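You operate a simulated robot arm through the tools that you are given. There is no shell and no other tool. Be economical: measure what you need, move in short steps, check, and stop when the job is done.

The job below is to be done with a simulated robot arm. You get a single attempt, and the scene is never put back.

Task
Empty the purple cylinder through the bleed valve, then unhook it.
Fine: line switch at 1, cylinder valve wide open; bleed and cylinder valve closed after; hose end back on its post; other lines stay parked.

The check looks at the end state, three seconds after you hand in, the way a careful person would. Anything else that was tipped, shoved, dropped, spilled or broken makes it a failure.

Robot
A 7-joint arm with a two-finger parallel gripper on a trunk, on a base that drives. Base frame: it is fixed to the floor where the robot stands at the start and does not move with it; the origin is under the middle of the robot, x ahead of it, y to its left, z up; the surface under the hand at the start is at about z = 800. Readings come in mm, rad, newtons and seconds.
With the tool pointing down near the work surface it reaches from about 460 to 920 mm from the robot's upright axis, wherever it stands. Its first joint turns from -2.007 to 2.007 rad. Places, roughly: bleed valve [600, -300, 1100]; blue fitting knob [500, 700, 1000]; fill knob [600, -100, 1100]; left grey knob [600, 100, 900]; left post [600, 700, 900]; left yellow valve [600, 100, 1300]; line 1 display [700, 700, 1200]; line switch [600, 100, 1100]; middle grey knob [600, -100, 900]; middle yellow valve [600, -100, 1300]; purple cylinder knob [400, 700, 900]; right grey knob [600, -300, 900]; right yellow valve [600, -300, 1300]; teal cylinder [750, 1000, 1000]. Payload 3.91 kg.
The tool frame sits at the grasp point between the pads (the TCP): z along the fingers, y along the line on which they close. The tips reach 30 mm beyond it. Largest opening 110 mm; finger width 20, thickness 10; the body of the gripper, 48 by 112 mm, starts 55 mm behind the TCP.
Orientation is that of the tool frame in the base frame, as a unit quaternion [x, y, z, w]. With the fingers straight down and closing along the base's y, the tool's x points along the base's -x, its y along +y and its z along -z.

Tools
- The arm moves only by the tool move_arm. Its argument "increments" is a list of rows, each a list of 7 numbers: the opening, from 0 (shut) to 1 (fully open), then the shift along the tool's x, y, z in mm, then the turn, a rotation vector about the tool's x, y, z in rad. In form: [[claw, x, y, z, rx, ry, rz], ...]. A call has 1 to 10 rows; each row shifts and turns the commanded pose from where the row before left it, along the tool's axes as they then stand. Rows are played at 5 a second. More than 50 mm and 0.15 rad between two rows, or a gripper value outside its range, and nothing of the call is played. Where a pose cannot be reached the arm comes as near as it can. A force on the tool above 40 N (or 10 N above the force at the start of the call, whichever is more), or a blocked arm, ends the call early, and 0.2 s more pass. Each finger travels about 153 mm/s and halts on what it meets, pressing with about 45 N; the grip force reading is that of the motor and also rises with nothing between the fingers. The clock runs only during rows and for 0.2 s after the last one: add rows that do not move to give the fingers time. It gives the time, the measured TCP pose, the force on the tool (base axes), the opening and the grip force at its end, in the units of the frame above (readings bear some noise), with the torque about the TCP (base axes, N m) and any sound that the robot's microphone picked up.
- Cameras (640 x 400 px; columns grow to the right, rows downward): "scene" is now at [231.6, 203.4, 1392.5]; the picture's right is [-0.02, -1.00, 0.00], its down [-0.53, 0.01, -0.85] and it looks along [0.85, -0.02, -0.53] (base axes); focal length 214 px, centre (320, 200). "wrist" rides on the gripper at [72, 17, -103] in the tool frame; the picture's right is [-0.23, 0.97, 0.00], its down [-0.76, -0.18, -0.62] and it looks along [-0.61, -0.14, 0.78] (tool axes); focal length 222 px, centre (320, 200).
- snapshot(camera): a new picture of that camera. It takes no simulated time.
- lift_body(by): slides the trunk up (or, below 0, down) by that many mm; the arm and the scene camera ride with it, the base frame stays. It gives what a move gives, with no picture.
- roll_base(legs): drives the robot by 1 to 6 legs, each [ahead, left, turn to the left] in mm, mm and rad, along the robot's own axes; the way and the turn of a leg run together, so that a leg with both is an arc; at most 1500 mm and 3.142 rad a leg. The arm and the cameras ride along, it lands a little off, and it stops where it bumps. It gives what a move gives.
- head_to(pan, tilt): turns the head with the scene camera to pan (to the left, within 1.396 rad either way) and tilt (down, from -0.506 to 1.204), counted from straight ahead of the robot. It gives what a move gives.
- pixel_to_xyz(camera, pixels): for up to 12 pixels [column, row] of the newest picture of that camera ("zoom" is the newest enlarged one), the place [x, y, z] in the base frame of the surface seen there, good to about 2 mm. It takes no simulated time.
- zoom(camera, box): a new picture of the part [left, top, right, bottom] of that camera's present view, enlarged. It takes no simulated time.
- sign_off(): hands the job in; it is judged then, once.

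Work in short steps. Measure before you move; look again where a grasp or a placing could have gone wrong, and mend it. You have 80 turns and 48 pictures in all, those below and enlarged ones among them. Open the gripper and draw the arm clear of the work before you hand the job in, unless the task says otherwise; then end with one line.

The tools are called after "Request:" by a JSON object that holds its "fn" and its "kwargs". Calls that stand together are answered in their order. move_arm: Moves the arm, as the interface text tells. Its arguments: {"type":"object","properties":{"increments":{"type":"array","items":{"type":"array","items":{"type":"number"}}}},"required":["increments"]} The other tools are called the same way: lift_body (by) slides the trunk up or down; roll_base (legs) drives the base; head_to (pan, tilt) turns the head that bears the scene camera; snapshot (camera) takes a picture; pixel_to_xyz (camera, pixels) gives the place of the surface under pixels of a picture; zoom (camera, box) takes an enlarged picture of a part of a camera's view; sign_off () hands the job in.

At the start:

```text
t: 0.0
eef_pos: [416.4, 244.6, 1306.7]
orientation: [0.0, 1.0, 0.001, -0.001]
force: [0.3, 0.3, 0.9]
moment: [-0.02, -0.01, 0.0]
opening: 109.9
finger_force: 0.0
trunk travel left (down, up): [-725.0, 265.0]
robot x, y, heading: [-1.4, 0.4, -0.004]
head pan, tilt: [-0.023, 0.553]
```

scene: 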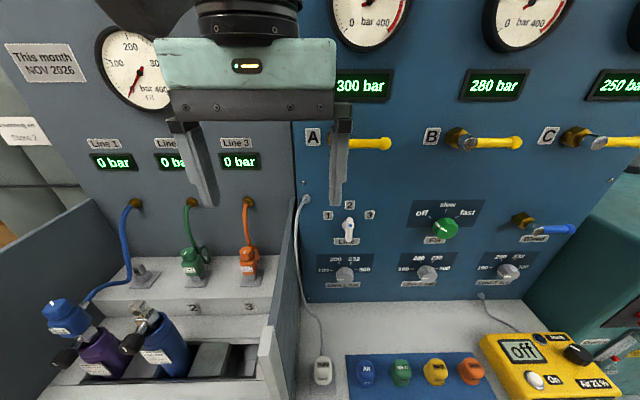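
wrist: 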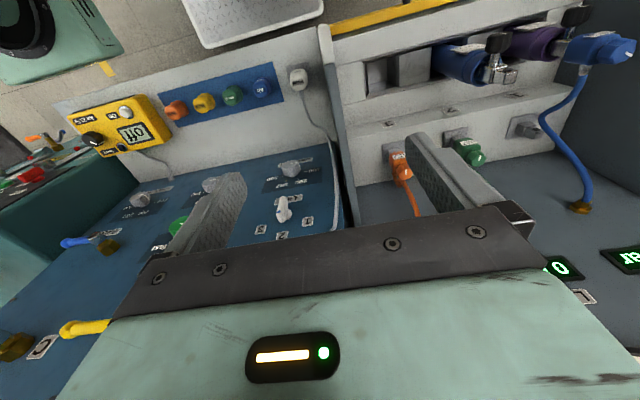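

The pictures show the whole panel; the purple cylinder with the blue fitting is at scene (80,340). I turn the head left and look down to see it better.

Request:
{"fn": "head_to", "kwargs": {"pan": 0.7, "tilt": 0.65}}

Request:
{"fn": "snapshot", "kwargs": {"camera": "scene"}}

Request:
{"fn": "zoom", "kwargs": {"camera": "scene", "box": [200, 180, 420, 320]}}

```text
t: 1.1
eef_pos: [415.1, 244.0, 1305.9]
orientation: [0.001, 1.0, 0.0, 0.0]
force: [0.0, 0.3, 0.6]
moment: [0.02, 0.0, 0.02]
opening: 110.3
finger_force: 0.0
trunk travel left (down, up): [-725.0, 265.0]
robot x, y, heading: [0.6, 1.6, 0.003]
head pan, tilt: [0.7, 0.649]
```

```text
45 pictures are left
```

scene: 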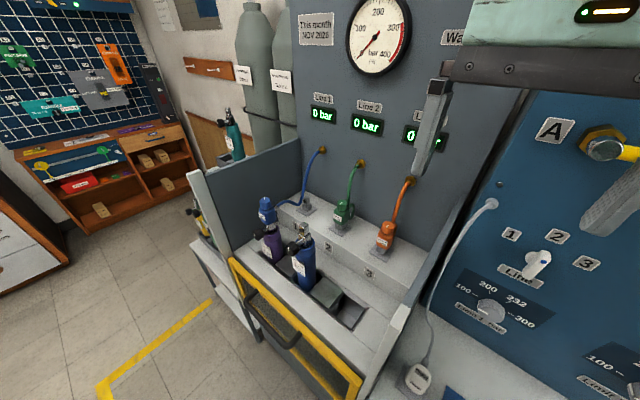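

```text
2.86 times, centred on (310, 250) of scene
```

zoom: 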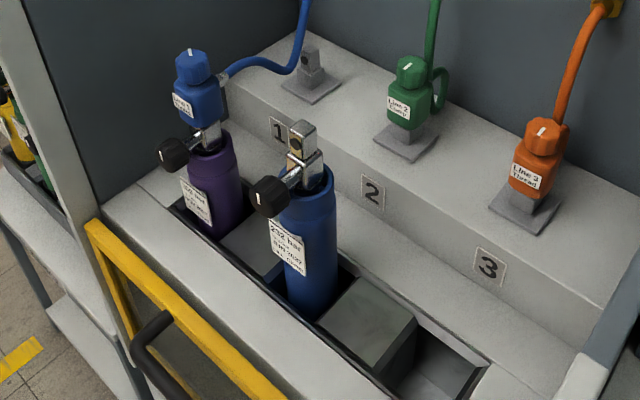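

The fitting sits on the purple cylinder, its black valve knob in front. Now I look at the control panel more closely.

Request:
{"fn": "head_to", "kwargs": {"pan": -0.35, "tilt": 0.5}}

Request:
{"fn": "snapshot", "kwargs": {"camera": "scene"}}

Request:
{"fn": "zoom", "kwargs": {"camera": "scene", "box": [200, 180, 440, 330]}}

```text
t: 2.4
eef_pos: [414.6, 245.6, 1304.8]
orientation: [0.0, 1.0, 0.0, 0.0]
force: [0.1, 0.1, -0.2]
moment: [0.0, 0.02, 0.02]
opening: 110.1
finger_force: 0.0
trunk travel left (down, up): [-725.0, 265.0]
robot x, y, heading: [-0.2, 0.4, 0.001]
head pan, tilt: [-0.351, 0.499]
```

```text
43 pictures are left
```

scene: 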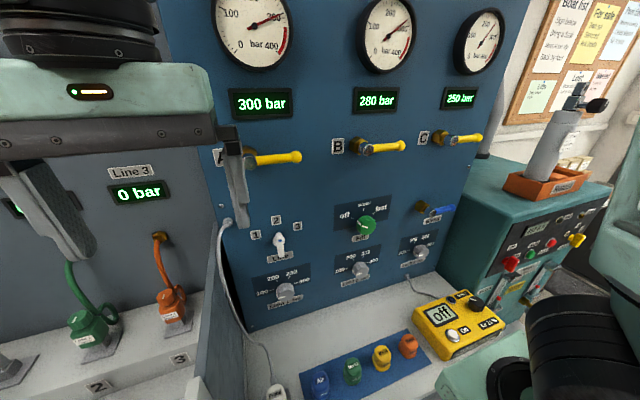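

```text
2.67 times, centred on (320, 255) of scene
```

zoom: 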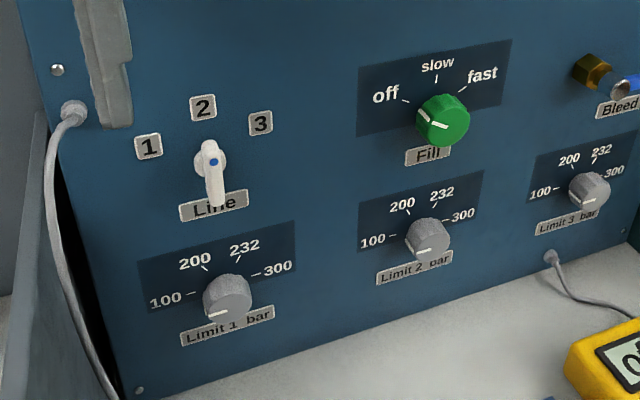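

The line switch lever hangs down with its dot toward 2; fill is at off. I measure the switch, bleed valve and panel.

Request:
{"fn": "pixel_to_xyz", "kwargs": {"camera": "zoom", "pixels": [[208, 147], [212, 161], [215, 195], [240, 160], [180, 170], [148, 147], [203, 107], [261, 122], [590, 72], [625, 88], [300, 180], [214, 205]]}}

Request:
{"fn": "zoom", "kwargs": {"camera": "scene", "box": [390, 180, 480, 236]}}

Request:
{"fn": "zoom", "kwargs": {"camera": "scene", "box": [240, 200, 320, 250]}}

```text
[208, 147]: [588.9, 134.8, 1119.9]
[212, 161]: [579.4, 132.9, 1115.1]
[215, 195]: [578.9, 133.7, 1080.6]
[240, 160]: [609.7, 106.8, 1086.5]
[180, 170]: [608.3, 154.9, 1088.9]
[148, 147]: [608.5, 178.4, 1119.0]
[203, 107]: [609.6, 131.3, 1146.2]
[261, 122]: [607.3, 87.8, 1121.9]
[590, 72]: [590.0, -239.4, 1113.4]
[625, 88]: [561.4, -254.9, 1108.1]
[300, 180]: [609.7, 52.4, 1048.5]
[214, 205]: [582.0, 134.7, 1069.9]
```

```text
7.11 times, centred on (435, 208) of scene
```

zoom: 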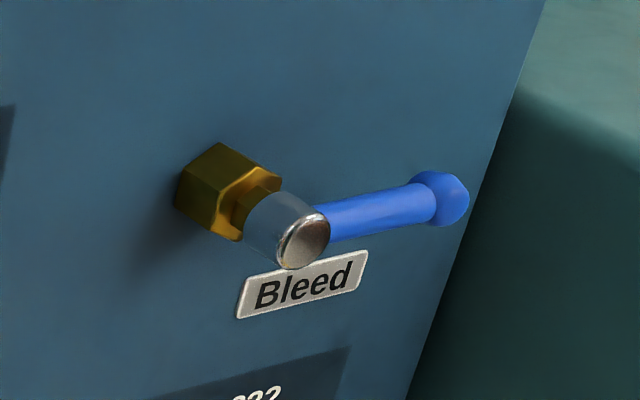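

```text
8.00 times, centred on (280, 225) of scene
```

zoom: 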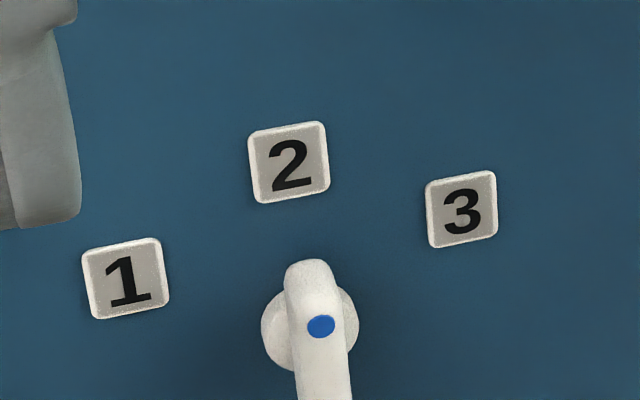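

The bleed lever points right along -y from a stub at scene (432,214). I measure its points and the hub of the cylinder valve will follow later.

Request:
{"fn": "pixel_to_xyz", "kwargs": {"camera": "scene", "pixels": [[432.5, 213.8], [438, 210.9], [443.4, 209], [448, 208], [452, 208], [421, 206], [443.4, 207], [443.4, 212], [278, 150], [290, 158], [368, 147], [340, 148]]}}

Request:
{"fn": "zoom", "kwargs": {"camera": "scene", "box": [310, 110, 490, 222]}}

```text
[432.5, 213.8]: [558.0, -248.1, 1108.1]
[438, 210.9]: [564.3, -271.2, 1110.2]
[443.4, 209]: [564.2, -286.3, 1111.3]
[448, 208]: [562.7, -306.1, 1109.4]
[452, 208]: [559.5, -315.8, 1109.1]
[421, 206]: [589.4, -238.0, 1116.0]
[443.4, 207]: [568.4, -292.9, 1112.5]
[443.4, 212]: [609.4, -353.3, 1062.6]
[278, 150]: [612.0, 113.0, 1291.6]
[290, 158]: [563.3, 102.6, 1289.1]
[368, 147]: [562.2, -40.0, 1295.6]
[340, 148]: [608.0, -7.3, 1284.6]
```

```text
3.56 times, centred on (400, 166) of scene
```

zoom: 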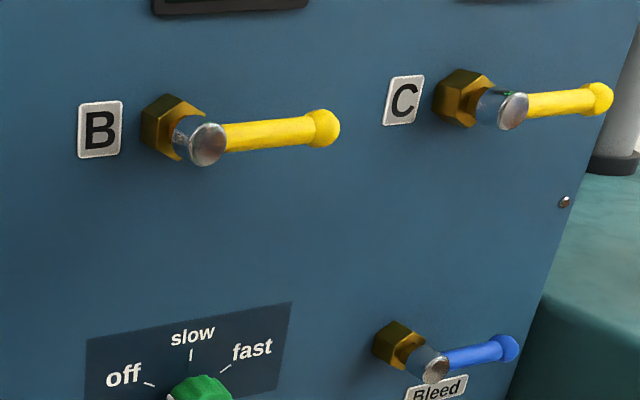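

Everything is measured at the panel: switch hub near y 133, z 1095, panel face x≈609; bleed lever hub y −247, z 1107. I back the base away to have room to turn the tool forward.

Request:
{"fn": "roll_base", "kwargs": {"legs": [[-250, 0, 0]]}}

Request:
{"fn": "move_arm", "kwargs": {"increments": [[0.4, 0, 0, 0, 0, -0.15, 0], [0.4, 0, 0, 0, 0, -0.15, 0], [0.4, 0, 0, 0, 0, -0.15, 0], [0.4, 0, 0, 0, 0, -0.15, 0], [0.4, 0, 0, 0, 0, -0.15, 0], [0.4, 0, 0, 0, 0, -0.15, 0], [0.4, 0, 0, 0, 0, -0.15, 0], [0.4, 0, 0, 0, 0, -0.15, 0], [0.4, 0, 0, 0, 0, -0.15, 0], [0.4, 0, 0, 0, 0, -0.15, 0]]}}

```text
t: 4.2
eef_pos: [163.7, 244.7, 1305.0]
orientation: [-0.001, 1.0, 0.0, 0.0]
force: [-0.2, -0.4, 0.2]
moment: [0.0, -0.04, -0.02]
opening: 110.0
finger_force: 0.2
trunk travel left (down, up): [-725.0, 265.0]
robot x, y, heading: [-251.3, 0.7, 0.004]
head pan, tilt: [-0.351, 0.499]
```

```text
t: 6.3
eef_pos: [213.5, 246.0, 1361.3]
orientation: [0.12, 0.752, 0.021, 0.648]
force: [-0.2, -0.8, -1.0]
moment: [0.01, -0.06, -0.01]
opening: 43.9
finger_force: 0.1
trunk travel left (down, up): [-725.0, 265.0]
robot x, y, heading: [-253.2, 1.3, 0.003]
head pan, tilt: [-0.351, 0.499]
stopped in row 10: the arm was blocked; the commanded pose is now the measured one
```

The arm met a limit close to the body but the tool is almost forward. I move out toward the switch first, then fix the orientation.

Request:
{"fn": "move_arm", "kwargs": {"increments": [[0.4, 24.3, -14.7, 39.5, 0, 0, 0], [0.4, 24.3, -14.7, 39.5, 0, 0, 0], [0.4, 24.3, -14.7, 39.5, 0, 0, 0], [0.4, 24.3, -14.7, 39.5, 0, 0, 0], [0.4, 24.3, -14.7, 39.5, 0, 0, 0], [0.4, 24.3, -14.7, 39.5, 0, 0, 0], [0.4, 24.3, -14.7, 39.5, 0, 0, 0], [0.4, 24.3, -14.7, 39.5, 0, 0, 0], [0.4, 0, 0, 0, -0.07, -0.074, -0.1], [0.4, 0, 0, 0, -0.07, -0.074, -0.1]]}}

Request:
{"fn": "head_to", "kwargs": {"pan": 0.0, "tilt": 0.35}}

Request:
{"fn": "snapshot", "kwargs": {"camera": "scene"}}

Request:
{"fn": "snapshot", "kwargs": {"camera": "wrist"}}

```text
t: 8.5
eef_pos: [472.6, 142.2, 1097.7]
orientation: [-0.013, 0.708, 0.005, 0.707]
force: [-0.4, 0.1, -0.2]
moment: [-0.01, -0.02, 0.02]
opening: 43.8
finger_force: 0.1
trunk travel left (down, up): [-725.0, 265.0]
robot x, y, heading: [-250.2, -2.4, 0.003]
head pan, tilt: [-0.351, 0.499]
```

```text
t: 9.4
eef_pos: [472.7, 142.1, 1099.5]
orientation: [-0.011, 0.708, 0.004, 0.706]
force: [0.3, -0.2, -0.5]
moment: [0.01, 0.01, 0.02]
opening: 44.0
finger_force: 0.0
trunk travel left (down, up): [-725.0, 265.0]
robot x, y, heading: [-246.0, 3.2, 0.002]
head pan, tilt: [0.0, 0.351]
```

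```text
38 pictures are left
```

scene: 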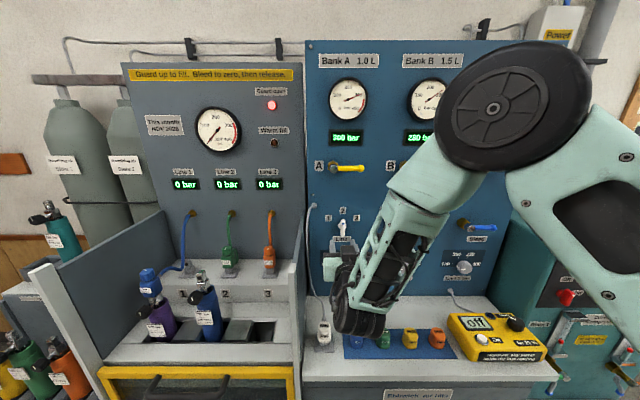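

```text
37 pictures are left
```

wrist: 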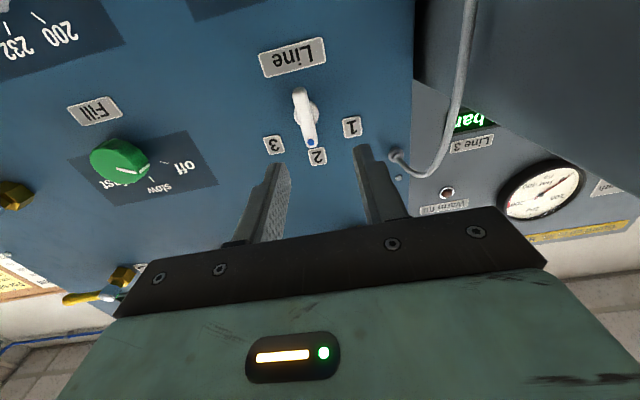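

The wrist view shows the lever with its dot toward 2 at (308,140). I measure it from here.

Request:
{"fn": "pixel_to_xyz", "kwargs": {"camera": "wrist", "pixels": [[308, 142], [306, 125], [303, 110], [299, 92], [318, 115], [297, 120], [352, 128], [318, 157], [275, 145], [310, 125]]}}

Request:
{"fn": "zoom", "kwargs": {"camera": "wrist", "box": [250, 70, 370, 170]}}

```text
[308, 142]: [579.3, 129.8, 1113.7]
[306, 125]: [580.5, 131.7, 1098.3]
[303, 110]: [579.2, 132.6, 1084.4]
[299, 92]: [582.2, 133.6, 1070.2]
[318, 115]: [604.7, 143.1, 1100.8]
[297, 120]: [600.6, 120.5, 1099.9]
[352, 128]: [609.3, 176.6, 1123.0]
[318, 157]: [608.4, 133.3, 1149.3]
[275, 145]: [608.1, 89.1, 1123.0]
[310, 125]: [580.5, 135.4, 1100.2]
```

```text
4.00 times, centred on (310, 120) of wrist
```

zoom: 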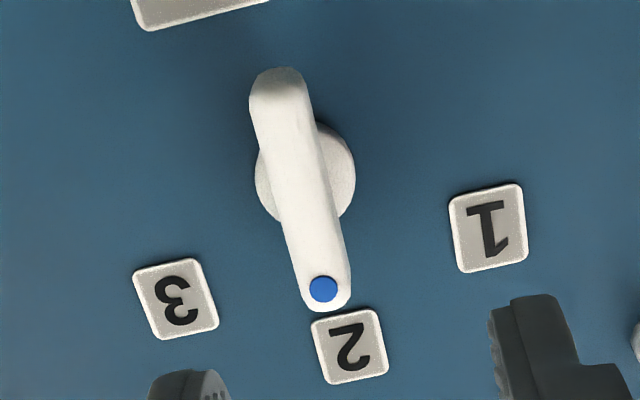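

The lever runs z 1067–1118 at y≈132, front x 579. I advance with fingers straddling it and grip.

Request:
{"fn": "move_arm", "kwargs": {"increments": [[0.4, 3.3, -11.7, 0, 0, 0, 0], [0.4, 0, 0, 45, 0, 0, 0], [0.4, 0, 0, 46, 0, 0, 0], [0.4, 0, 0, 0, 0, 0, 0], [0.1, 0, 0, 0, 0, 0, 0], [0.05, 0, 0, 0, 0, 0, 0], [0.05, 0, 0, 0, 0, 0, 0]]}}

```text
t: 11.0
eef_pos: [566.0, 131.2, 1094.8]
orientation: [-0.01, 0.708, 0.004, 0.706]
force: [4.3, -4.7, 0.1]
moment: [-0.01, 0.36, -0.89]
opening: 13.3
finger_force: 44.6
trunk travel left (down, up): [-725.0, 265.0]
robot x, y, heading: [-253.3, -0.7, 0.001]
head pan, tilt: [0.0, 0.351]
```

The lever is gripped (opening 13.3). I turn it counter-clockwise toward 1.

Request:
{"fn": "move_arm", "kwargs": {"increments": [[0.05, 0, 0, 0, 0, 0, -0.13], [0.05, 0, 0, 0, 0, 0, -0.13], [0.05, 0, 0, 0, 0, 0, -0.13], [0.05, 0, 0, 0, 0, 0, -0.13], [0.05, 0, 0, 0, 0, 0, -0.13], [0.05, 0, 0, 0, 0, 0, -0.13], [0.05, 0, 0, 0, 0, 0, -0.13], [0.05, 0, 0, 0, 0, 0, -0.1], [0.05, 0, 0, 0, 0, 0, 0]]}}

Request:
{"fn": "zoom", "kwargs": {"camera": "wrist", "box": [200, 50, 440, 200]}}

```text
t: 13.0
eef_pos: [565.0, 131.9, 1094.9]
orientation: [-0.353, 0.614, -0.338, 0.62]
force: [14.5, -8.9, -3.5]
moment: [-0.03, -0.17, -1.2]
opening: 13.1
finger_force: 45.3
trunk travel left (down, up): [-725.0, 265.0]
robot x, y, heading: [-254.9, -2.1, -0.004]
head pan, tilt: [0.0, 0.351]
```

```text
2.67 times, centred on (320, 125) of wrist
```

zoom: 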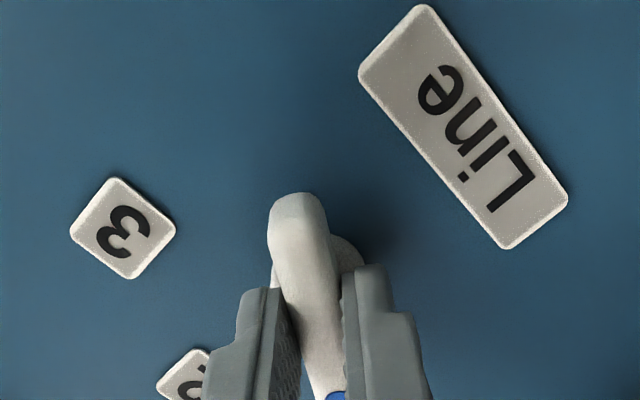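

The lever turned with the gripper about 60°. I release, back straight off, and look.

Request:
{"fn": "move_arm", "kwargs": {"increments": [[0.4, 0, 0, 0, 0, 0, 0], [0.4, 0, 0, 0, 0, 0, 0], [0.4, 0, 0, -40, 0, 0, 0], [0.4, 0, 0, -40, 0, 0, 0], [0.4, 0, 0, -20, 0, 0, 0.1]]}}

Request:
{"fn": "zoom", "kwargs": {"camera": "wrist", "box": [200, 50, 440, 200]}}

```text
t: 14.2
eef_pos: [463.9, 130.0, 1097.0]
orientation: [-0.321, 0.63, -0.307, 0.637]
force: [0.4, 0.6, 0.9]
moment: [0.01, -0.01, -0.02]
opening: 43.7
finger_force: 0.0
trunk travel left (down, up): [-725.0, 265.0]
robot x, y, heading: [-252.5, -3.4, 0.003]
head pan, tilt: [0.0, 0.351]
```

```text
2.67 times, centred on (320, 125) of wrist
```

zoom: 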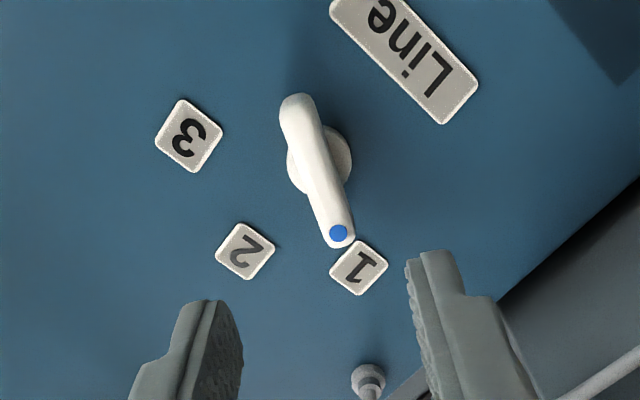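

The dot now points at 1. I straighten the tool, back off, and turn the head toward the cylinder.

Request:
{"fn": "move_arm", "kwargs": {"increments": [[0.4, 0, 0, -10, 0, 0, 0.13], [0.4, 0, 0, -10, 0, 0, 0.13], [0.4, 0, 0, -10, 0, 0, 0.13], [0.4, 0, 0, -10, 0, 0, 0.13], [0.4, 0, 0, -10, 0, 0, 0.13], [0.4, 0, 0, -10, 0, 0, 0.13], [0.4, 0, 0, -10, 0, 0, 0.13], [0.4, -45, 0, 0, 0, 0, 0], [0.4, -45, 0, 0, 0, 0, 0], [0.4, -45, 0, 0, 0, 0, 0]]}}

Request:
{"fn": "roll_base", "kwargs": {"legs": [[0, 500, 0]]}}

Request:
{"fn": "head_to", "kwargs": {"pan": 0.15, "tilt": 0.6}}

Request:
{"fn": "snapshot", "kwargs": {"camera": "scene"}}

```text
t: 16.4
eef_pos: [394.2, 130.5, 1230.4]
orientation: [-0.013, 0.708, 0.006, 0.706]
force: [1.3, 1.0, 0.1]
moment: [0.01, -0.02, -0.01]
opening: 43.8
finger_force: 0.0
trunk travel left (down, up): [-725.0, 265.0]
robot x, y, heading: [-255.7, 1.8, -0.001]
head pan, tilt: [0.0, 0.351]
```

```text
t: 19.3
eef_pos: [394.4, 635.8, 1230.5]
orientation: [-0.012, 0.708, 0.005, 0.706]
force: [0.8, 0.3, -0.7]
moment: [-0.03, 0.0, 0.0]
opening: 44.0
finger_force: 0.1
trunk travel left (down, up): [-725.0, 265.0]
robot x, y, heading: [-251.1, 507.8, -0.001]
head pan, tilt: [0.0, 0.351]
```

```text
t: 20.1
eef_pos: [392.7, 635.9, 1230.6]
orientation: [-0.012, 0.708, 0.005, 0.706]
force: [0.1, -0.1, -0.3]
moment: [0.0, 0.03, 0.02]
opening: 43.9
finger_force: 0.0
trunk travel left (down, up): [-725.0, 265.0]
robot x, y, heading: [-248.9, 506.8, -0.001]
head pan, tilt: [0.15, 0.6]
```

```text
33 pictures are left
```

scene: 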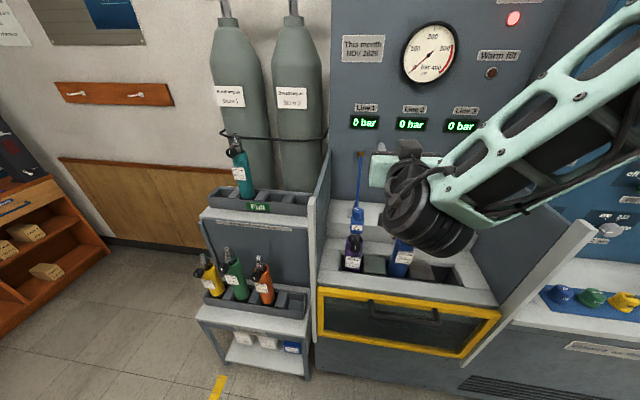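

Request:
{"fn": "zoom", "kwargs": {"camera": "scene", "box": [310, 180, 430, 280]}}

Request:
{"fn": "snapshot", "kwargs": {"camera": "wrist"}}

```text
4.00 times, centred on (370, 230) of scene
```

zoom: 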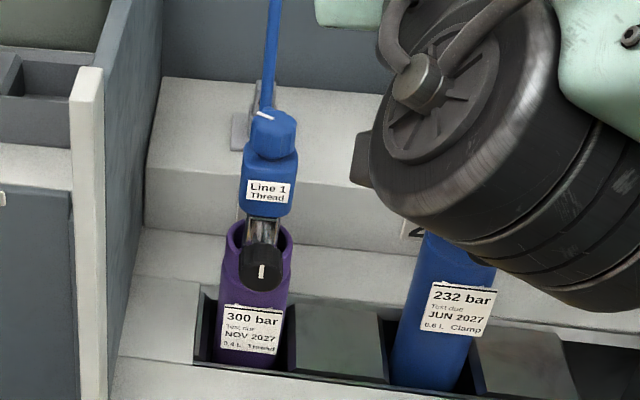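

```text
31 pictures are left
```

wrist: 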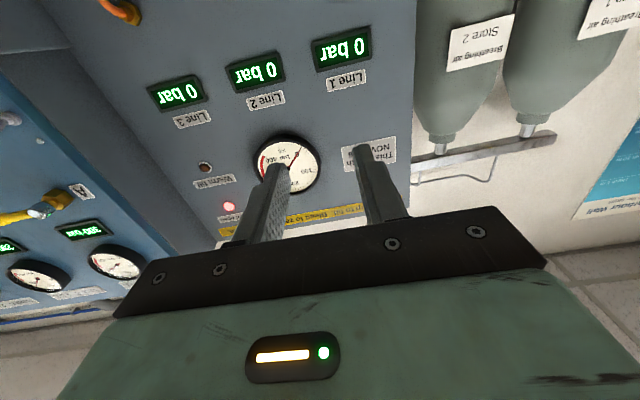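

The purple cylinder's black knob faces the robot at zoom (262,265). I measure it, the cylinder, the fitting and its knob.

Request:
{"fn": "pixel_to_xyz", "kwargs": {"camera": "zoom", "pixels": [[262, 268], [246, 266], [279, 266], [262, 252], [262, 283], [262, 245], [270, 120], [272, 140], [268, 170], [262, 225], [252, 330], [237, 130]]}}

Request:
{"fn": "zoom", "kwargs": {"camera": "scene", "box": [350, 200, 400, 260]}}

```text
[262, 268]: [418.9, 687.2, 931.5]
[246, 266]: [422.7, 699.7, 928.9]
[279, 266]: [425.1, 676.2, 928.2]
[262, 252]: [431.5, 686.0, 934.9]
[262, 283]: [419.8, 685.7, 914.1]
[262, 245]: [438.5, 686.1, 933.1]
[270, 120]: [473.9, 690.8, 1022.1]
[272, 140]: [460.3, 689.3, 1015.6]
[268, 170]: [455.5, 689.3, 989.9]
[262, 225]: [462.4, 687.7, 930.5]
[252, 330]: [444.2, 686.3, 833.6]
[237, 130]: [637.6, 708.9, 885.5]
```

```text
6.67 times, centred on (375, 230) of scene
```

zoom: 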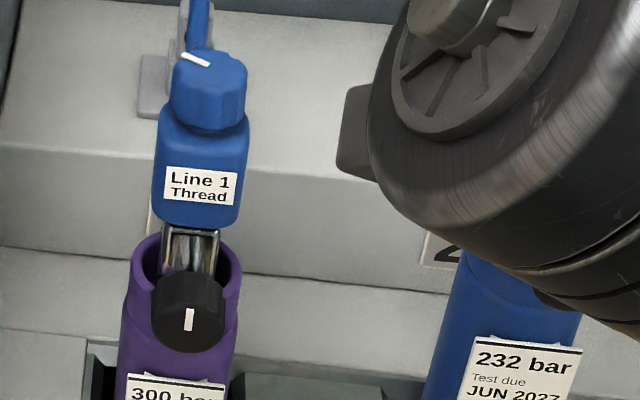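

I measure the guard edge and neighbours so the hand can come in level.

Request:
{"fn": "pixel_to_xyz", "kwargs": {"camera": "scene", "pixels": [[325, 290], [400, 300], [480, 315], [313, 190], [322, 190], [402, 255], [355, 275], [340, 280], [330, 165], [310, 340]]}}

Request:
{"fn": "move_arm", "kwargs": {"increments": [[0.6, 0, 0, -45, 0, 0, 0], [0.6, 0, 0, -45, 0, 0, 0], [0.6, 0, 45, 0, 0, 0, 0], [0.6, 0, 0, 0, 0, 0, 0]]}}

Request:
{"fn": "lift_body", "kwargs": {"by": -250}}

Request:
{"fn": "snapshot", "kwargs": {"camera": "wrist"}}

```text
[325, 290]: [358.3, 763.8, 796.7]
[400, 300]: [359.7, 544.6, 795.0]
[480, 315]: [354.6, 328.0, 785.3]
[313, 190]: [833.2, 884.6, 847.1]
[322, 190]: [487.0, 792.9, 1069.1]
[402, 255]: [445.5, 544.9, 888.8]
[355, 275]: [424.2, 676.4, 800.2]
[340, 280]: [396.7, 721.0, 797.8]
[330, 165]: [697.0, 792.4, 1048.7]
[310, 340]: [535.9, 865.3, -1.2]
```

```text
t: 21.1
eef_pos: [303.3, 677.8, 1229.6]
orientation: [-0.011, 0.708, 0.006, 0.706]
force: [-0.4, -0.9, -0.6]
moment: [-0.01, 0.0, 0.01]
opening: 66.1
finger_force: 0.0
trunk travel left (down, up): [-725.0, 265.0]
robot x, y, heading: [-251.6, 503.6, 0.002]
head pan, tilt: [0.15, 0.6]
```

```text
t: 23.7
eef_pos: [304.2, 678.0, 979.5]
orientation: [-0.011, 0.708, 0.005, 0.706]
force: [-0.5, -0.3, -0.1]
moment: [-0.02, -0.01, 0.02]
opening: 66.0
finger_force: 0.1
trunk travel left (down, up): [-475.0, 515.0]
robot x, y, heading: [-251.0, 505.2, 0.004]
head pan, tilt: [0.15, 0.6]
```

```text
29 pictures are left
```

wrist: 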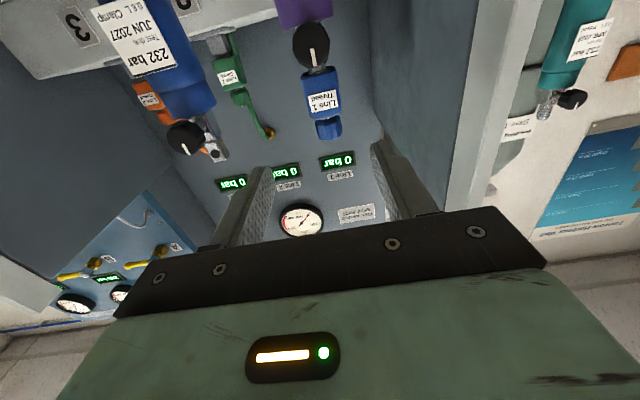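

The knob shows at wrist (311,46). I measure its face from here.

Request:
{"fn": "pixel_to_xyz", "kwargs": {"camera": "wrist", "pixels": [[311, 46], [295, 42], [326, 44], [310, 30], [312, 62], [300, 30], [322, 60], [312, 70], [186, 137]]}}

Request:
{"fn": "zoom", "kwargs": {"camera": "wrist", "box": [260, 0, 380, 150]}}

```text
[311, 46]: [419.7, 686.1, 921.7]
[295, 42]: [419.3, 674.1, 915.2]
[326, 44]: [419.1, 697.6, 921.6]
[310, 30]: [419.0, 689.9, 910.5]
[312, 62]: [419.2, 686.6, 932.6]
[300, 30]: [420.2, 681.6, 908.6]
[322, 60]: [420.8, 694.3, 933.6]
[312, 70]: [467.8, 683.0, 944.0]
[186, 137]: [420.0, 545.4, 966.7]
```

```text
2.67 times, centred on (320, 75) of wrist
```

zoom: 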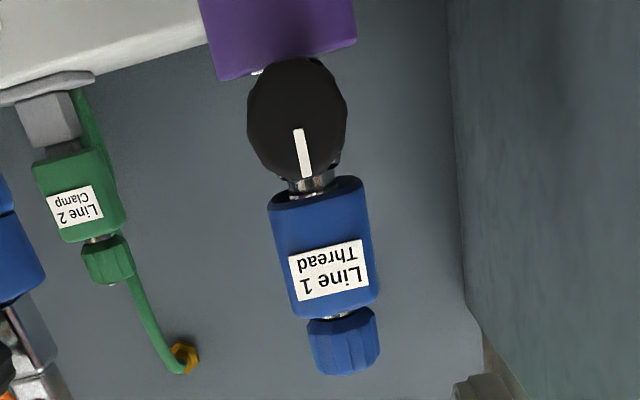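

Knob centre is about (419, 686.5, 920), radius ~18. I move in front of it and pre-turn the hand clockwise for a long stroke.

Request:
{"fn": "move_arm", "kwargs": {"increments": [[0.6, 30, 7, 0, 0, 0, 0], [0.6, 29, 0, 35, 0, 0, 0.0], [0.6, 0, 0, 0, 0, 0, 0.15], [0.6, 0, 0, 0, 0, 0, 0.15], [0.6, 0, 0, 0, 0, 0, 0.15], [0.6, 0, 0, 0, 0, 0, 0.15], [0.6, 0, 0, 0, 0, 0, 0.15], [0.6, 0, 0, 0, 0, 0, 0.15], [0.6, 0, 0, 0, 0, 0, 0.15], [0.6, 0, 0, 0, 0, 0, 0.15]]}}

```text
t: 25.9
eef_pos: [410.0, 687.6, 962.7]
orientation: [0.388, 0.593, 0.404, 0.579]
force: [-37.2, -13.9, 4.1]
moment: [-0.65, 1.42, -0.83]
opening: 66.6
finger_force: 0.3
out of reach, approached as far as the arm can: row 7, 8, 9, 10
trunk travel left (down, up): [-475.0, 515.0]
robot x, y, heading: [-251.5, 504.2, -0.002]
head pan, tilt: [0.15, 0.6]
```

The roll ran into a joint limit and the hand drifted to (410,688,963) with a 37 N contact. I back straight off at once and check.

Request:
{"fn": "move_arm", "kwargs": {"increments": [[0.6, 0, 0, -25, 0, 0, 0], [0.6, 0, 0, -40, 0, 0, -0.15], [0.6, 0, 0, -20, 0, 0, -0.15], [0.6, 0, 0, 0, 0, 0, -0.15], [0.6, 0, 0, 0, 0, 0, -0.15]]}}

Request:
{"fn": "snapshot", "kwargs": {"camera": "scene"}}

Request:
{"fn": "snapshot", "kwargs": {"camera": "wrist"}}

```text
t: 27.1
eef_pos: [364.9, 686.0, 978.3]
orientation: [0.198, 0.68, 0.212, 0.674]
force: [0.7, 0.4, -0.1]
moment: [0.01, -0.02, 0.02]
opening: 65.8
finger_force: 0.0
out of reach, approached as far as the arm can: row 1, 2
trunk travel left (down, up): [-475.0, 515.0]
robot x, y, heading: [-249.9, 507.1, 0.004]
head pan, tilt: [0.15, 0.6]
```

```text
27 pictures are left
```

scene: 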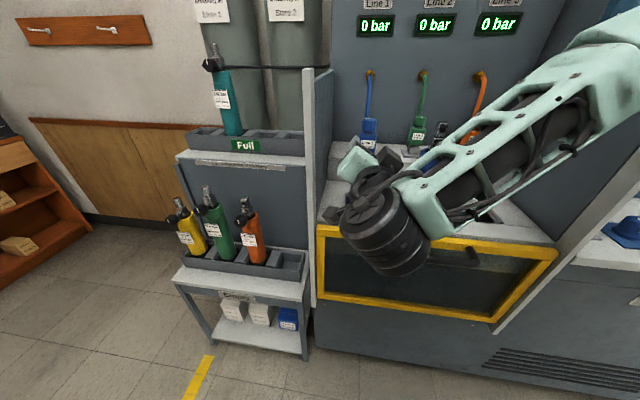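

```text
26 pictures are left
```

wrist: 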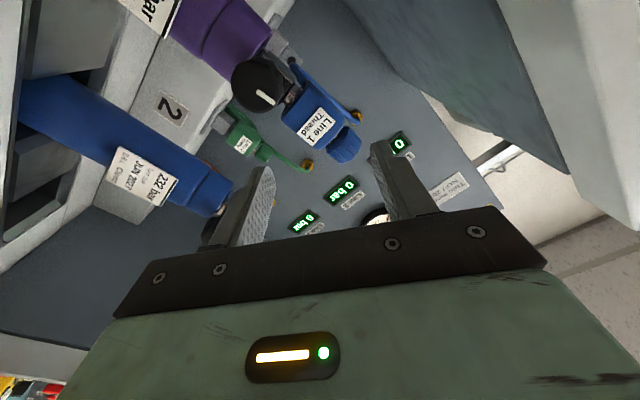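

Nothing looks displaced; knob mark and both cylinders are as before. I undo the roll, then re-read the pose at standoff.

Request:
{"fn": "move_arm", "kwargs": {"increments": [[0.6, 0, 0, -20, 0, 0, -0.15], [0.6, 0, 0, 0, 0, 0, -0.15], [0.6, 0, 0, 0, 0, 0, -0.15], [0.6, 0, 0, 0, 0, 0, -0.14], [0.6, 28, 0, 0, 0, 0, 0], [0.6, 28, 0, 0, 0, 0, 0], [0.6, 0, 0, 0, 0, 0, 0]]}}

```text
t: 28.7
eef_pos: [344.8, 684.7, 922.0]
orientation: [-0.008, 0.708, 0.008, 0.706]
force: [-0.5, -0.1, -0.2]
moment: [-0.03, -0.02, 0.01]
opening: 66.0
finger_force: 0.0
trunk travel left (down, up): [-475.0, 515.0]
robot x, y, heading: [-250.6, 506.0, 0.001]
head pan, tilt: [0.15, 0.6]
```

Pose is level at (345,685,922). I roll +0.45, advance over the knob and close.

Request:
{"fn": "move_arm", "kwargs": {"increments": [[0.6, 1.5, 1.5, 0, 0, 0, 0], [0.6, 0, 0, 0, 0, 0, 0.15], [0.6, 0, 0, 0, 0, 0, 0.15], [0.6, 0, 0, 0, 0, 0, 0.15], [0.6, 0, 0, 32, 0, 0, 0], [0.6, 0, 0, 31, 0, 0, 0], [0.6, 0, 0, 0, 0, 0, 0], [0.25, 0, 0, 0, 0, 0, 0], [0.25, 0, 0, 0, 0, 0, 0]]}}

```text
t: 30.7
eef_pos: [407.6, 688.9, 922.0]
orientation: [0.15, 0.692, 0.165, 0.686]
force: [0.2, -1.8, -0.2]
moment: [0.01, 0.29, -0.11]
opening: 31.8
finger_force: 45.0
trunk travel left (down, up): [-475.0, 515.0]
robot x, y, heading: [-248.8, 505.5, -0.003]
head pan, tilt: [0.15, 0.6]
```

Knob gripped (31.8 mm). I turn it counter-clockwise to open.

Request:
{"fn": "move_arm", "kwargs": {"increments": [[0.2, 0, 0, 0, 0, 0, -0.14], [0.2, 0, 0, 0, 0, 0, -0.14], [0.2, 0, 0, 0, 0, 0, -0.14], [0.2, 0, 0, 0, 0, 0, -0.14], [0.2, 0, 0, 0, 0, 0, -0.14], [0.2, 0, 0, 0, 0, 0, -0.14], [0.2, 0, 0, 0, 0, 0, -0.14], [0.2, 0, 0, 0, 0, 0, -0.14], [0.2, 0, 0, 0, 0, 0, -0.14], [0.2, 0, 0, 0, 0, 0, -0.14]]}}

Request:
{"fn": "snapshot", "kwargs": {"camera": "scene"}}

```text
t: 32.9
eef_pos: [409.2, 687.0, 920.9]
orientation: [-0.332, 0.625, -0.316, 0.631]
force: [3.1, 1.2, -0.1]
moment: [0.06, -0.1, 0.11]
opening: 31.5
finger_force: 44.7
trunk travel left (down, up): [-475.0, 515.0]
robot x, y, heading: [-250.2, 507.2, 0.0]
head pan, tilt: [0.15, 0.6]
```

```text
25 pictures are left
```

scene: 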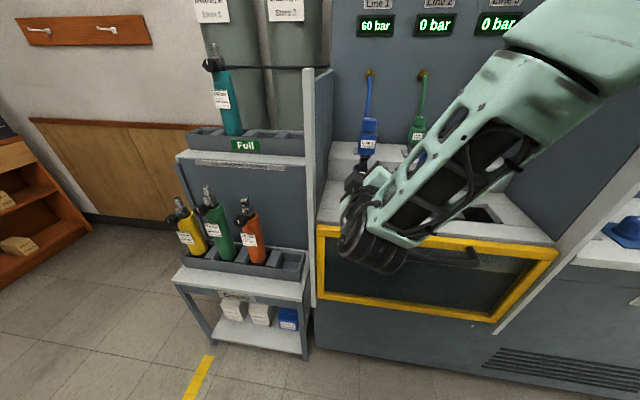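

Line 1 now reads 60 bar: the valve opens this way. I keep turning.

Request:
{"fn": "move_arm", "kwargs": {"increments": [[0.2, 0, 0, 0, 0, 0, -0.14], [0.2, 0, 0, 0, 0, 0, -0.14], [0.2, 0, 0, 0, 0, 0, -0.14], [0.2, 0, 0, 0, 0, 0, -0.14], [0.2, 0, 0, 0, 0, 0, -0.14], [0.2, 0, 0, 0, 0, 0, -0.14], [0.2, 0, 0, 0, 0, 0, -0.14], [0.2, 0, 0, 0, 0, 0, -0.14], [0.2, 0, 0, 0, 0, 0, -0.14], [0.2, 0, 0, 0, 0, 0, -0.14]]}}

```text
t: 35.1
eef_pos: [407.7, 687.4, 923.5]
orientation: [0.654, -0.265, 0.65, -0.281]
force: [2.4, 2.1, 17.7]
moment: [1.06, -0.76, 0.08]
opening: 31.6
finger_force: 44.9
trunk travel left (down, up): [-475.0, 515.0]
robot x, y, heading: [-250.1, 507.3, -0.002]
head pan, tilt: [0.15, 0.6]
```

Torque rose to about 1 N·m, perhaps a stop. I keep turning a little more and watch the torque.

Request:
{"fn": "move_arm", "kwargs": {"increments": [[0.2, 0, 0, 0, 0, 0, -0.1], [0.2, 0, 0, 0, 0, 0, -0.1], [0.2, 0, 0, 0, 0, 0, -0.1]]}}

Request:
{"fn": "snapshot", "kwargs": {"camera": "wrist"}}

```text
t: 35.9
eef_pos: [408.1, 686.2, 922.0]
orientation: [0.687, -0.165, 0.685, -0.178]
force: [4.0, -0.8, 23.1]
moment: [0.88, -1.42, 0.02]
opening: 32.0
finger_force: 45.5
trunk travel left (down, up): [-475.0, 515.0]
robot x, y, heading: [-250.3, 505.8, 0.003]
head pan, tilt: [0.15, 0.6]
```

```text
24 pictures are left
```

wrist: 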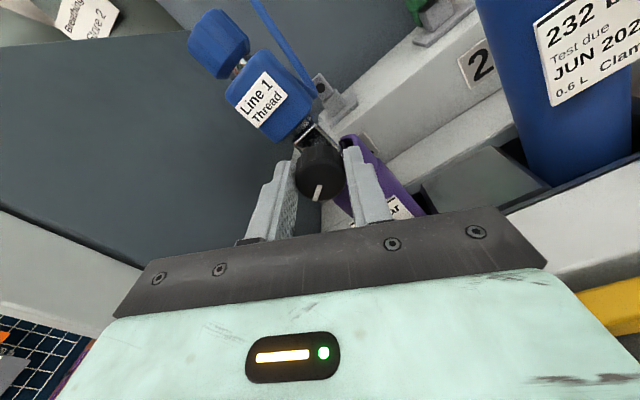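

The knob mark lags behind the hand, so it seems to have slipped at a stop. I release, back off and look.

Request:
{"fn": "move_arm", "kwargs": {"increments": [[0.6, 0, 0, 0, 0, 0, 0], [0.6, 0, 0, 0, 0, 0, 0], [0.6, 0, 0, -35, 0, 0, 0], [0.6, 0, 0, -35, 0, 0, 0]]}}

Request:
{"fn": "zoom", "kwargs": {"camera": "wrist", "box": [200, 60, 440, 210]}}

Request:
{"fn": "zoom", "kwargs": {"camera": "scene", "box": [310, 0, 510, 220]}}

```text
t: 36.9
eef_pos: [337.8, 684.5, 919.8]
orientation: [0.689, -0.165, 0.683, -0.179]
force: [1.0, -0.5, 0.2]
moment: [0.02, 0.0, 0.0]
opening: 66.0
finger_force: 0.2
trunk travel left (down, up): [-475.0, 515.0]
robot x, y, heading: [-251.3, 504.0, -0.005]
head pan, tilt: [0.15, 0.6]
```

```text
2.67 times, centred on (320, 135) of wrist
```

zoom: 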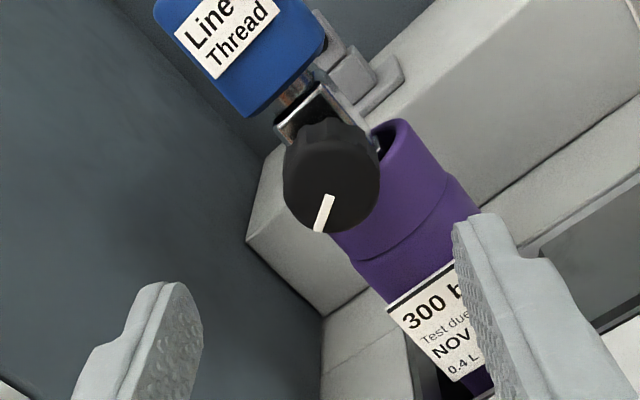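

```text
1.82 times, centred on (410, 110) of scene
```

zoom: 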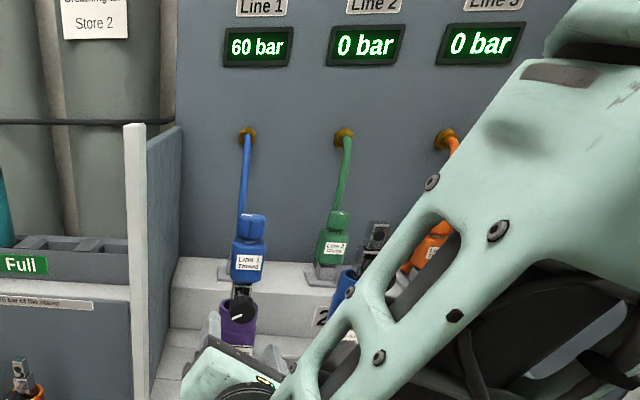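

The mark now points left (about 110° of turn). I regrip with the hand rolled back some and turn again to verify it is at the stop.

Request:
{"fn": "move_arm", "kwargs": {"increments": [[0.6, 0, 0, 0, 0, 0, 0.15], [0.6, 0, 0, 0, 0, 0, 0.15], [0.6, 0, 0, 0, 0, 0, 0.15], [0.6, 0, 0, 0, 0, 0, 0.15], [0.6, 0, 0, 35, 0, 0, 0], [0.6, 0, 0, 35, 0, 0, 0], [0.6, 0, 0, 0, 0, 0, 0], [0.2, 0, 0, 0, 0, 0, 0], [0.2, 0, 0, 0, 0, 0, 0]]}}

Request:
{"fn": "move_arm", "kwargs": {"increments": [[0.2, 0, 0, 0, 0, 0, -0.1], [0.2, 0, 0, 0, 0, 0, -0.1]]}}

Request:
{"fn": "move_arm", "kwargs": {"increments": [[0.2, 0, 0, 0, 0, 0, -0.1], [0.2, 0, 0, 0, 0, 0, -0.1]]}}

```text
t: 38.9
eef_pos: [409.0, 688.6, 920.0]
orientation: [0.611, -0.361, 0.598, -0.372]
force: [-0.2, 0.4, -2.2]
moment: [0.04, 0.74, -0.02]
opening: 31.8
finger_force: 45.3
trunk travel left (down, up): [-475.0, 515.0]
robot x, y, heading: [-252.4, 507.6, 0.001]
head pan, tilt: [0.15, 0.6]
```

```text
t: 39.5
eef_pos: [408.8, 688.0, 920.2]
orientation: [0.643, -0.297, 0.634, -0.312]
force: [-2.3, 4.7, -3.0]
moment: [0.86, 1.05, 0.12]
opening: 31.6
finger_force: 45.7
trunk travel left (down, up): [-475.0, 515.0]
robot x, y, heading: [-251.1, 508.1, 0.001]
head pan, tilt: [0.15, 0.6]
```

```text
t: 40.1
eef_pos: [408.7, 688.3, 921.7]
orientation: [0.668, -0.231, 0.662, -0.248]
force: [-1.9, 5.4, 0.5]
moment: [1.35, 0.69, 0.3]
opening: 31.8
finger_force: 45.2
trunk travel left (down, up): [-475.0, 515.0]
robot x, y, heading: [-249.6, 503.5, 0.003]
head pan, tilt: [0.15, 0.6]
```

Torque rises at once to 1.35 N·m: the valve is at its open stop. I release, back off, unroll, raise the trunk and drive to the bleed valve.

Request:
{"fn": "move_arm", "kwargs": {"increments": [[0.6, 0, 0, 0, 0, 0, 0], [0.6, 0, 0, 0, 0, 0, 0], [0.6, 0, 0, -45, 0, 0, 0], [0.6, 0, 0, -45, 0, 0, 0.1], [0.6, 0, 0, 0, 0, 0, 0.15], [0.6, 0, 0, 0, 0, 0, 0.15], [0.6, 0, 0, 0, 0, 0, 0.15], [0.6, 0, 0, 0, 0, 0, 0.15], [0.6, 0, 0, 0, 0, 0, 0.15], [0.6, 0, 0, 0, 0, 0, 0.15]]}}

Request:
{"fn": "move_arm", "kwargs": {"increments": [[0.0, 0, 0, 0, 0, 0, 0.15], [0.0, 0, 0, 0, 0, 0, 0.15], [0.0, 0, 0, 0, 0, 0, 0.15], [0.0, 0, 0, 0, 0, 0, 0.15], [0.0, 0, 0, 0, 0, 0, 0.15], [0.0, 0, 0, 0, 0, 0, 0.15], [0, 0, 0, 0, 0, 0, 0.15], [0, 0, 0, 0, 0, 0, 0.15], [0, 0, 0, -30, 0, 0, 0.1]]}}

Request:
{"fn": "lift_body", "kwargs": {"by": 220}}

Request:
{"fn": "roll_base", "kwargs": {"legs": [[0, -700, 0]]}}

Request:
{"fn": "head_to", "kwargs": {"pan": 0.0, "tilt": 0.35}}

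Request:
{"fn": "snapshot", "kwargs": {"camera": "scene"}}

```text
t: 42.3
eef_pos: [317.5, 686.6, 921.4]
orientation: [-0.475, 0.525, -0.462, 0.535]
force: [-0.2, 0.6, -0.2]
moment: [0.02, 0.02, 0.0]
opening: 65.9
finger_force: 0.1
trunk travel left (down, up): [-475.0, 515.0]
robot x, y, heading: [-254.5, 503.9, -0.004]
head pan, tilt: [0.15, 0.6]
```

```text
t: 44.3
eef_pos: [286.7, 684.9, 921.4]
orientation: [-0.061, 0.705, -0.044, 0.705]
force: [0.4, 0.1, -0.3]
moment: [-0.01, 0.04, 0.0]
opening: 0.1
finger_force: 38.4
trunk travel left (down, up): [-475.0, 515.0]
robot x, y, heading: [-253.7, 508.1, -0.004]
head pan, tilt: [0.15, 0.6]
```

```text
t: 46.6
eef_pos: [288.2, 684.6, 1142.3]
orientation: [-0.061, 0.705, -0.044, 0.705]
force: [0.6, 0.6, 0.6]
moment: [0.01, 0.03, 0.02]
opening: 0.1
finger_force: 37.6
trunk travel left (down, up): [-695.0, 295.0]
robot x, y, heading: [-249.6, 508.1, 0.004]
head pan, tilt: [0.15, 0.6]
```

```text
t: 50.4
eef_pos: [287.7, -12.0, 1142.1]
orientation: [-0.061, 0.705, -0.045, 0.705]
force: [0.0, 0.8, 0.3]
moment: [-0.01, 0.01, 0.01]
opening: 0.0
finger_force: 38.3
trunk travel left (down, up): [-695.0, 295.0]
robot x, y, heading: [-249.9, -188.8, -0.001]
head pan, tilt: [0.15, 0.6]
```

```text
t: 51.2
eef_pos: [287.9, -12.0, 1141.4]
orientation: [-0.062, 0.705, -0.045, 0.705]
force: [-0.1, 0.9, 0.3]
moment: [0.04, -0.01, -0.02]
opening: 0.0
finger_force: 37.7
trunk travel left (down, up): [-695.0, 295.0]
robot x, y, heading: [-253.4, -189.9, 0.0]
head pan, tilt: [0.0, 0.351]
```

```text
21 pictures are left
```

scene: 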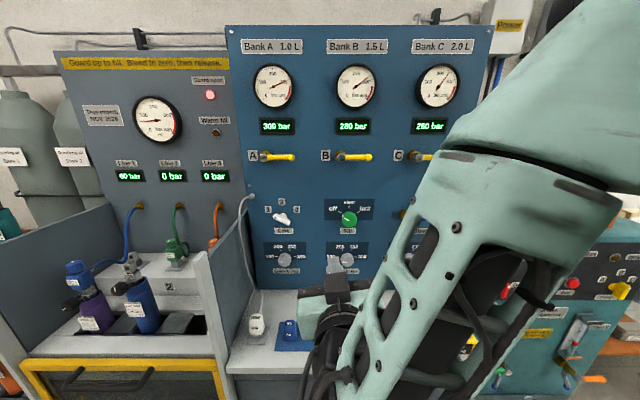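

Line 1 still shows 60 bar. With fingers shut and tool forward, I go under the bleed lever's outer end, stopping short of the panel.

Request:
{"fn": "move_arm", "kwargs": {"increments": [[0, 0, 0, 0, 0, 0, 0.15], [0, 8, -37, 24, 0, 0, 0], [0, 8, -37, 24, 0, 0, 0], [0, 8, -37, 24, 0, 0, 0], [0, 8, -37, 24, 0, 0, 0], [0, 8, -37, 24, 0, 0, 0], [0, 8, -37, 24, 0, 0, 0], [0, 8, -37, 24, 0, 0, 0], [0, 8, -37, 24, 0, 0, 0], [0, 0, 0, 0, 0, 0, 0]]}}

Request:
{"fn": "snapshot", "kwargs": {"camera": "wrist"}}

```text
t: 53.4
eef_pos: [483.5, -218.1, 1089.1]
orientation: [-0.002, 0.709, 0.0, 0.705]
force: [0.2, -0.1, -0.4]
moment: [0.01, -0.03, 0.0]
opening: 0.0
finger_force: 37.5
out of reach, approached as far as the arm can: row 3, 4, 5, 8, 9
trunk travel left (down, up): [-695.0, 295.0]
robot x, y, heading: [-254.8, -188.9, -0.001]
head pan, tilt: [0.0, 0.351]
```

```text
20 pictures are left
```

wrist: 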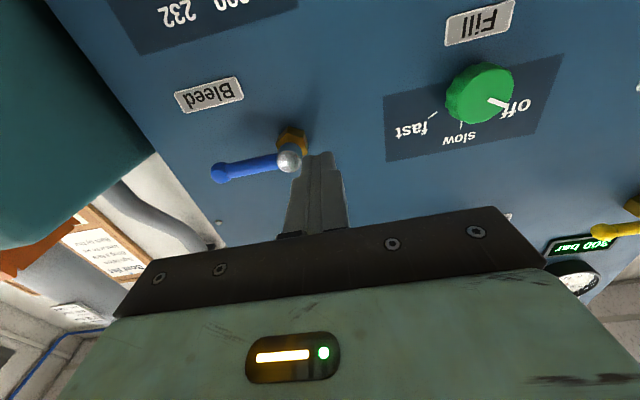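

The arm's reach ends here on its right side; I'll shift the base. First I check how close the teal machine is, and the lever ends.

Request:
{"fn": "pixel_to_xyz", "kwargs": {"camera": "wrist", "pixels": [[60, 150], [145, 150], [95, 60], [120, 100], [30, 210], [219, 173], [250, 167], [289, 159], [292, 135], [20, 60]]}}

```text
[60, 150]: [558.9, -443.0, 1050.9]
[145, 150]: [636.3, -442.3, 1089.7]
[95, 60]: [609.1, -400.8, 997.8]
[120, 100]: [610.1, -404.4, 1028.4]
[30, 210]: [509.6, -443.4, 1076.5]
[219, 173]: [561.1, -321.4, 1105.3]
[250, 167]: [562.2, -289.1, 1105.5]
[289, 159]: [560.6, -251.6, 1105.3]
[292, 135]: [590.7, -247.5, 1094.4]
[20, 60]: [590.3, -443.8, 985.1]
```

The teal side is at y −443, clear. I drive the base 85 mm right so the fingers line up at y≈−303.

Request:
{"fn": "roll_base", "kwargs": {"legs": [[0, -85, 0]]}}

```text
t: 54.5
eef_pos: [483.9, -304.8, 1089.0]
orientation: [-0.002, 0.709, 0.0, 0.705]
force: [0.1, -0.4, 0.5]
moment: [-0.01, 0.04, -0.03]
opening: 0.0
finger_force: 37.3
trunk travel left (down, up): [-695.0, 295.0]
robot x, y, heading: [-252.5, -278.7, 0.001]
head pan, tilt: [0.0, 0.351]
```

Now lower to z 1078, go in below the lever, and lift gently.

Request:
{"fn": "move_arm", "kwargs": {"increments": [[0, 11, 0, 0, 0, 0, 0], [0, 0, 0, 33, 0, 0, 0], [0, 0, 0, 33, 0, 0, 0], [0, 0, 0, 0, 0, 0, 0], [0, -10, 0, 0, 0, 0, 0], [0, -10, 0, 0, 0, 0, 0], [0, -10, 0, 0, 0, 0, 0]]}}

Request:
{"fn": "snapshot", "kwargs": {"camera": "wrist"}}

```text
t: 56.0
eef_pos: [544.8, -294.2, 1090.5]
orientation: [-0.002, 0.72, -0.003, 0.694]
force: [0.8, 0.0, -13.4]
moment: [0.04, 0.33, 0.11]
opening: 0.0
finger_force: 37.6
out of reach, approached as far as the arm can: row 2, 3
trunk travel left (down, up): [-695.0, 295.0]
robot x, y, heading: [-250.7, -275.8, -0.006]
head pan, tilt: [0.0, 0.351]
stopped in row 7: the force on the tool passed its limit at 48 N (the readings are from after the stop); the commanded pose is now the measured one
```

```text
19 pictures are left
```

wrist: 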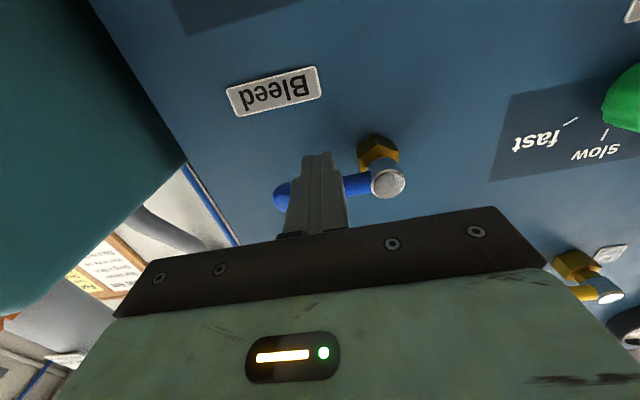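

Lifting met a hard stop (48 N, lever unmoved), so it opens downward. I back out, shift the base a bit ahead to ease reach, and go above the lever.

Request:
{"fn": "move_arm", "kwargs": {"increments": [[0, 8, 0, 0, 0, 0, 0], [0, 0, 0, -40, 0, 0, 0], [0, 0, 0, -40, 0, 0, 0], [0, -30, 0, 0, 0, 0, 0], [0, -30, 0, 0, 0, 0, 0]]}}

Request:
{"fn": "roll_base", "kwargs": {"legs": [[70, -20, 0]]}}

```text
t: 57.2
eef_pos: [467.3, -294.5, 1147.8]
orientation: [-0.001, 0.718, -0.003, 0.696]
force: [0.7, 0.2, -0.5]
moment: [0.02, 0.01, -0.01]
opening: 0.0
finger_force: 37.3
trunk travel left (down, up): [-695.0, 295.0]
robot x, y, heading: [-251.9, -280.6, 0.01]
head pan, tilt: [0.0, 0.351]
```

```text
t: 58.2
eef_pos: [537.4, -315.0, 1146.1]
orientation: [-0.001, 0.718, -0.003, 0.696]
force: [0.5, 0.0, 0.0]
moment: [0.02, 0.0, 0.01]
opening: 0.2
finger_force: 37.7
trunk travel left (down, up): [-695.0, 295.0]
robot x, y, heading: [-176.5, -294.7, -0.004]
head pan, tilt: [0.0, 0.351]
```

I now push down on the lever from above along its arc, in stages.

Request:
{"fn": "move_arm", "kwargs": {"increments": [[0, 0, 7, 13, 0, 0, 0], [0, 20, 0, 0, 0, 0, 0], [0, 14, 0, 0, 0, 0, 0], [0, 13, 0, 0, 0, 0, 0], [0, 13, 1, 0, 0, 0, 0]]}}

Request:
{"fn": "zoom", "kwargs": {"camera": "wrist", "box": [180, 60, 500, 260]}}

```text
t: 59.4
eef_pos: [548.6, -306.2, 1085.3]
orientation: [-0.002, 0.718, -0.003, 0.696]
force: [-0.1, 0.1, 0.8]
moment: [0.0, 0.02, 0.01]
opening: 0.1
finger_force: 37.5
trunk travel left (down, up): [-695.0, 295.0]
robot x, y, heading: [-183.6, -295.9, -0.003]
head pan, tilt: [0.0, 0.351]
```

```text
2.00 times, centred on (340, 160) of wrist
```

zoom: 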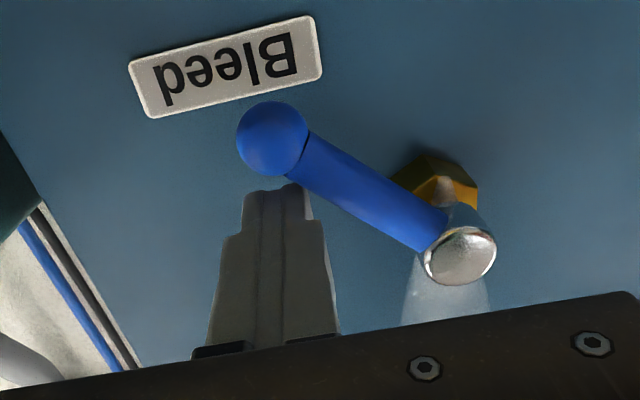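

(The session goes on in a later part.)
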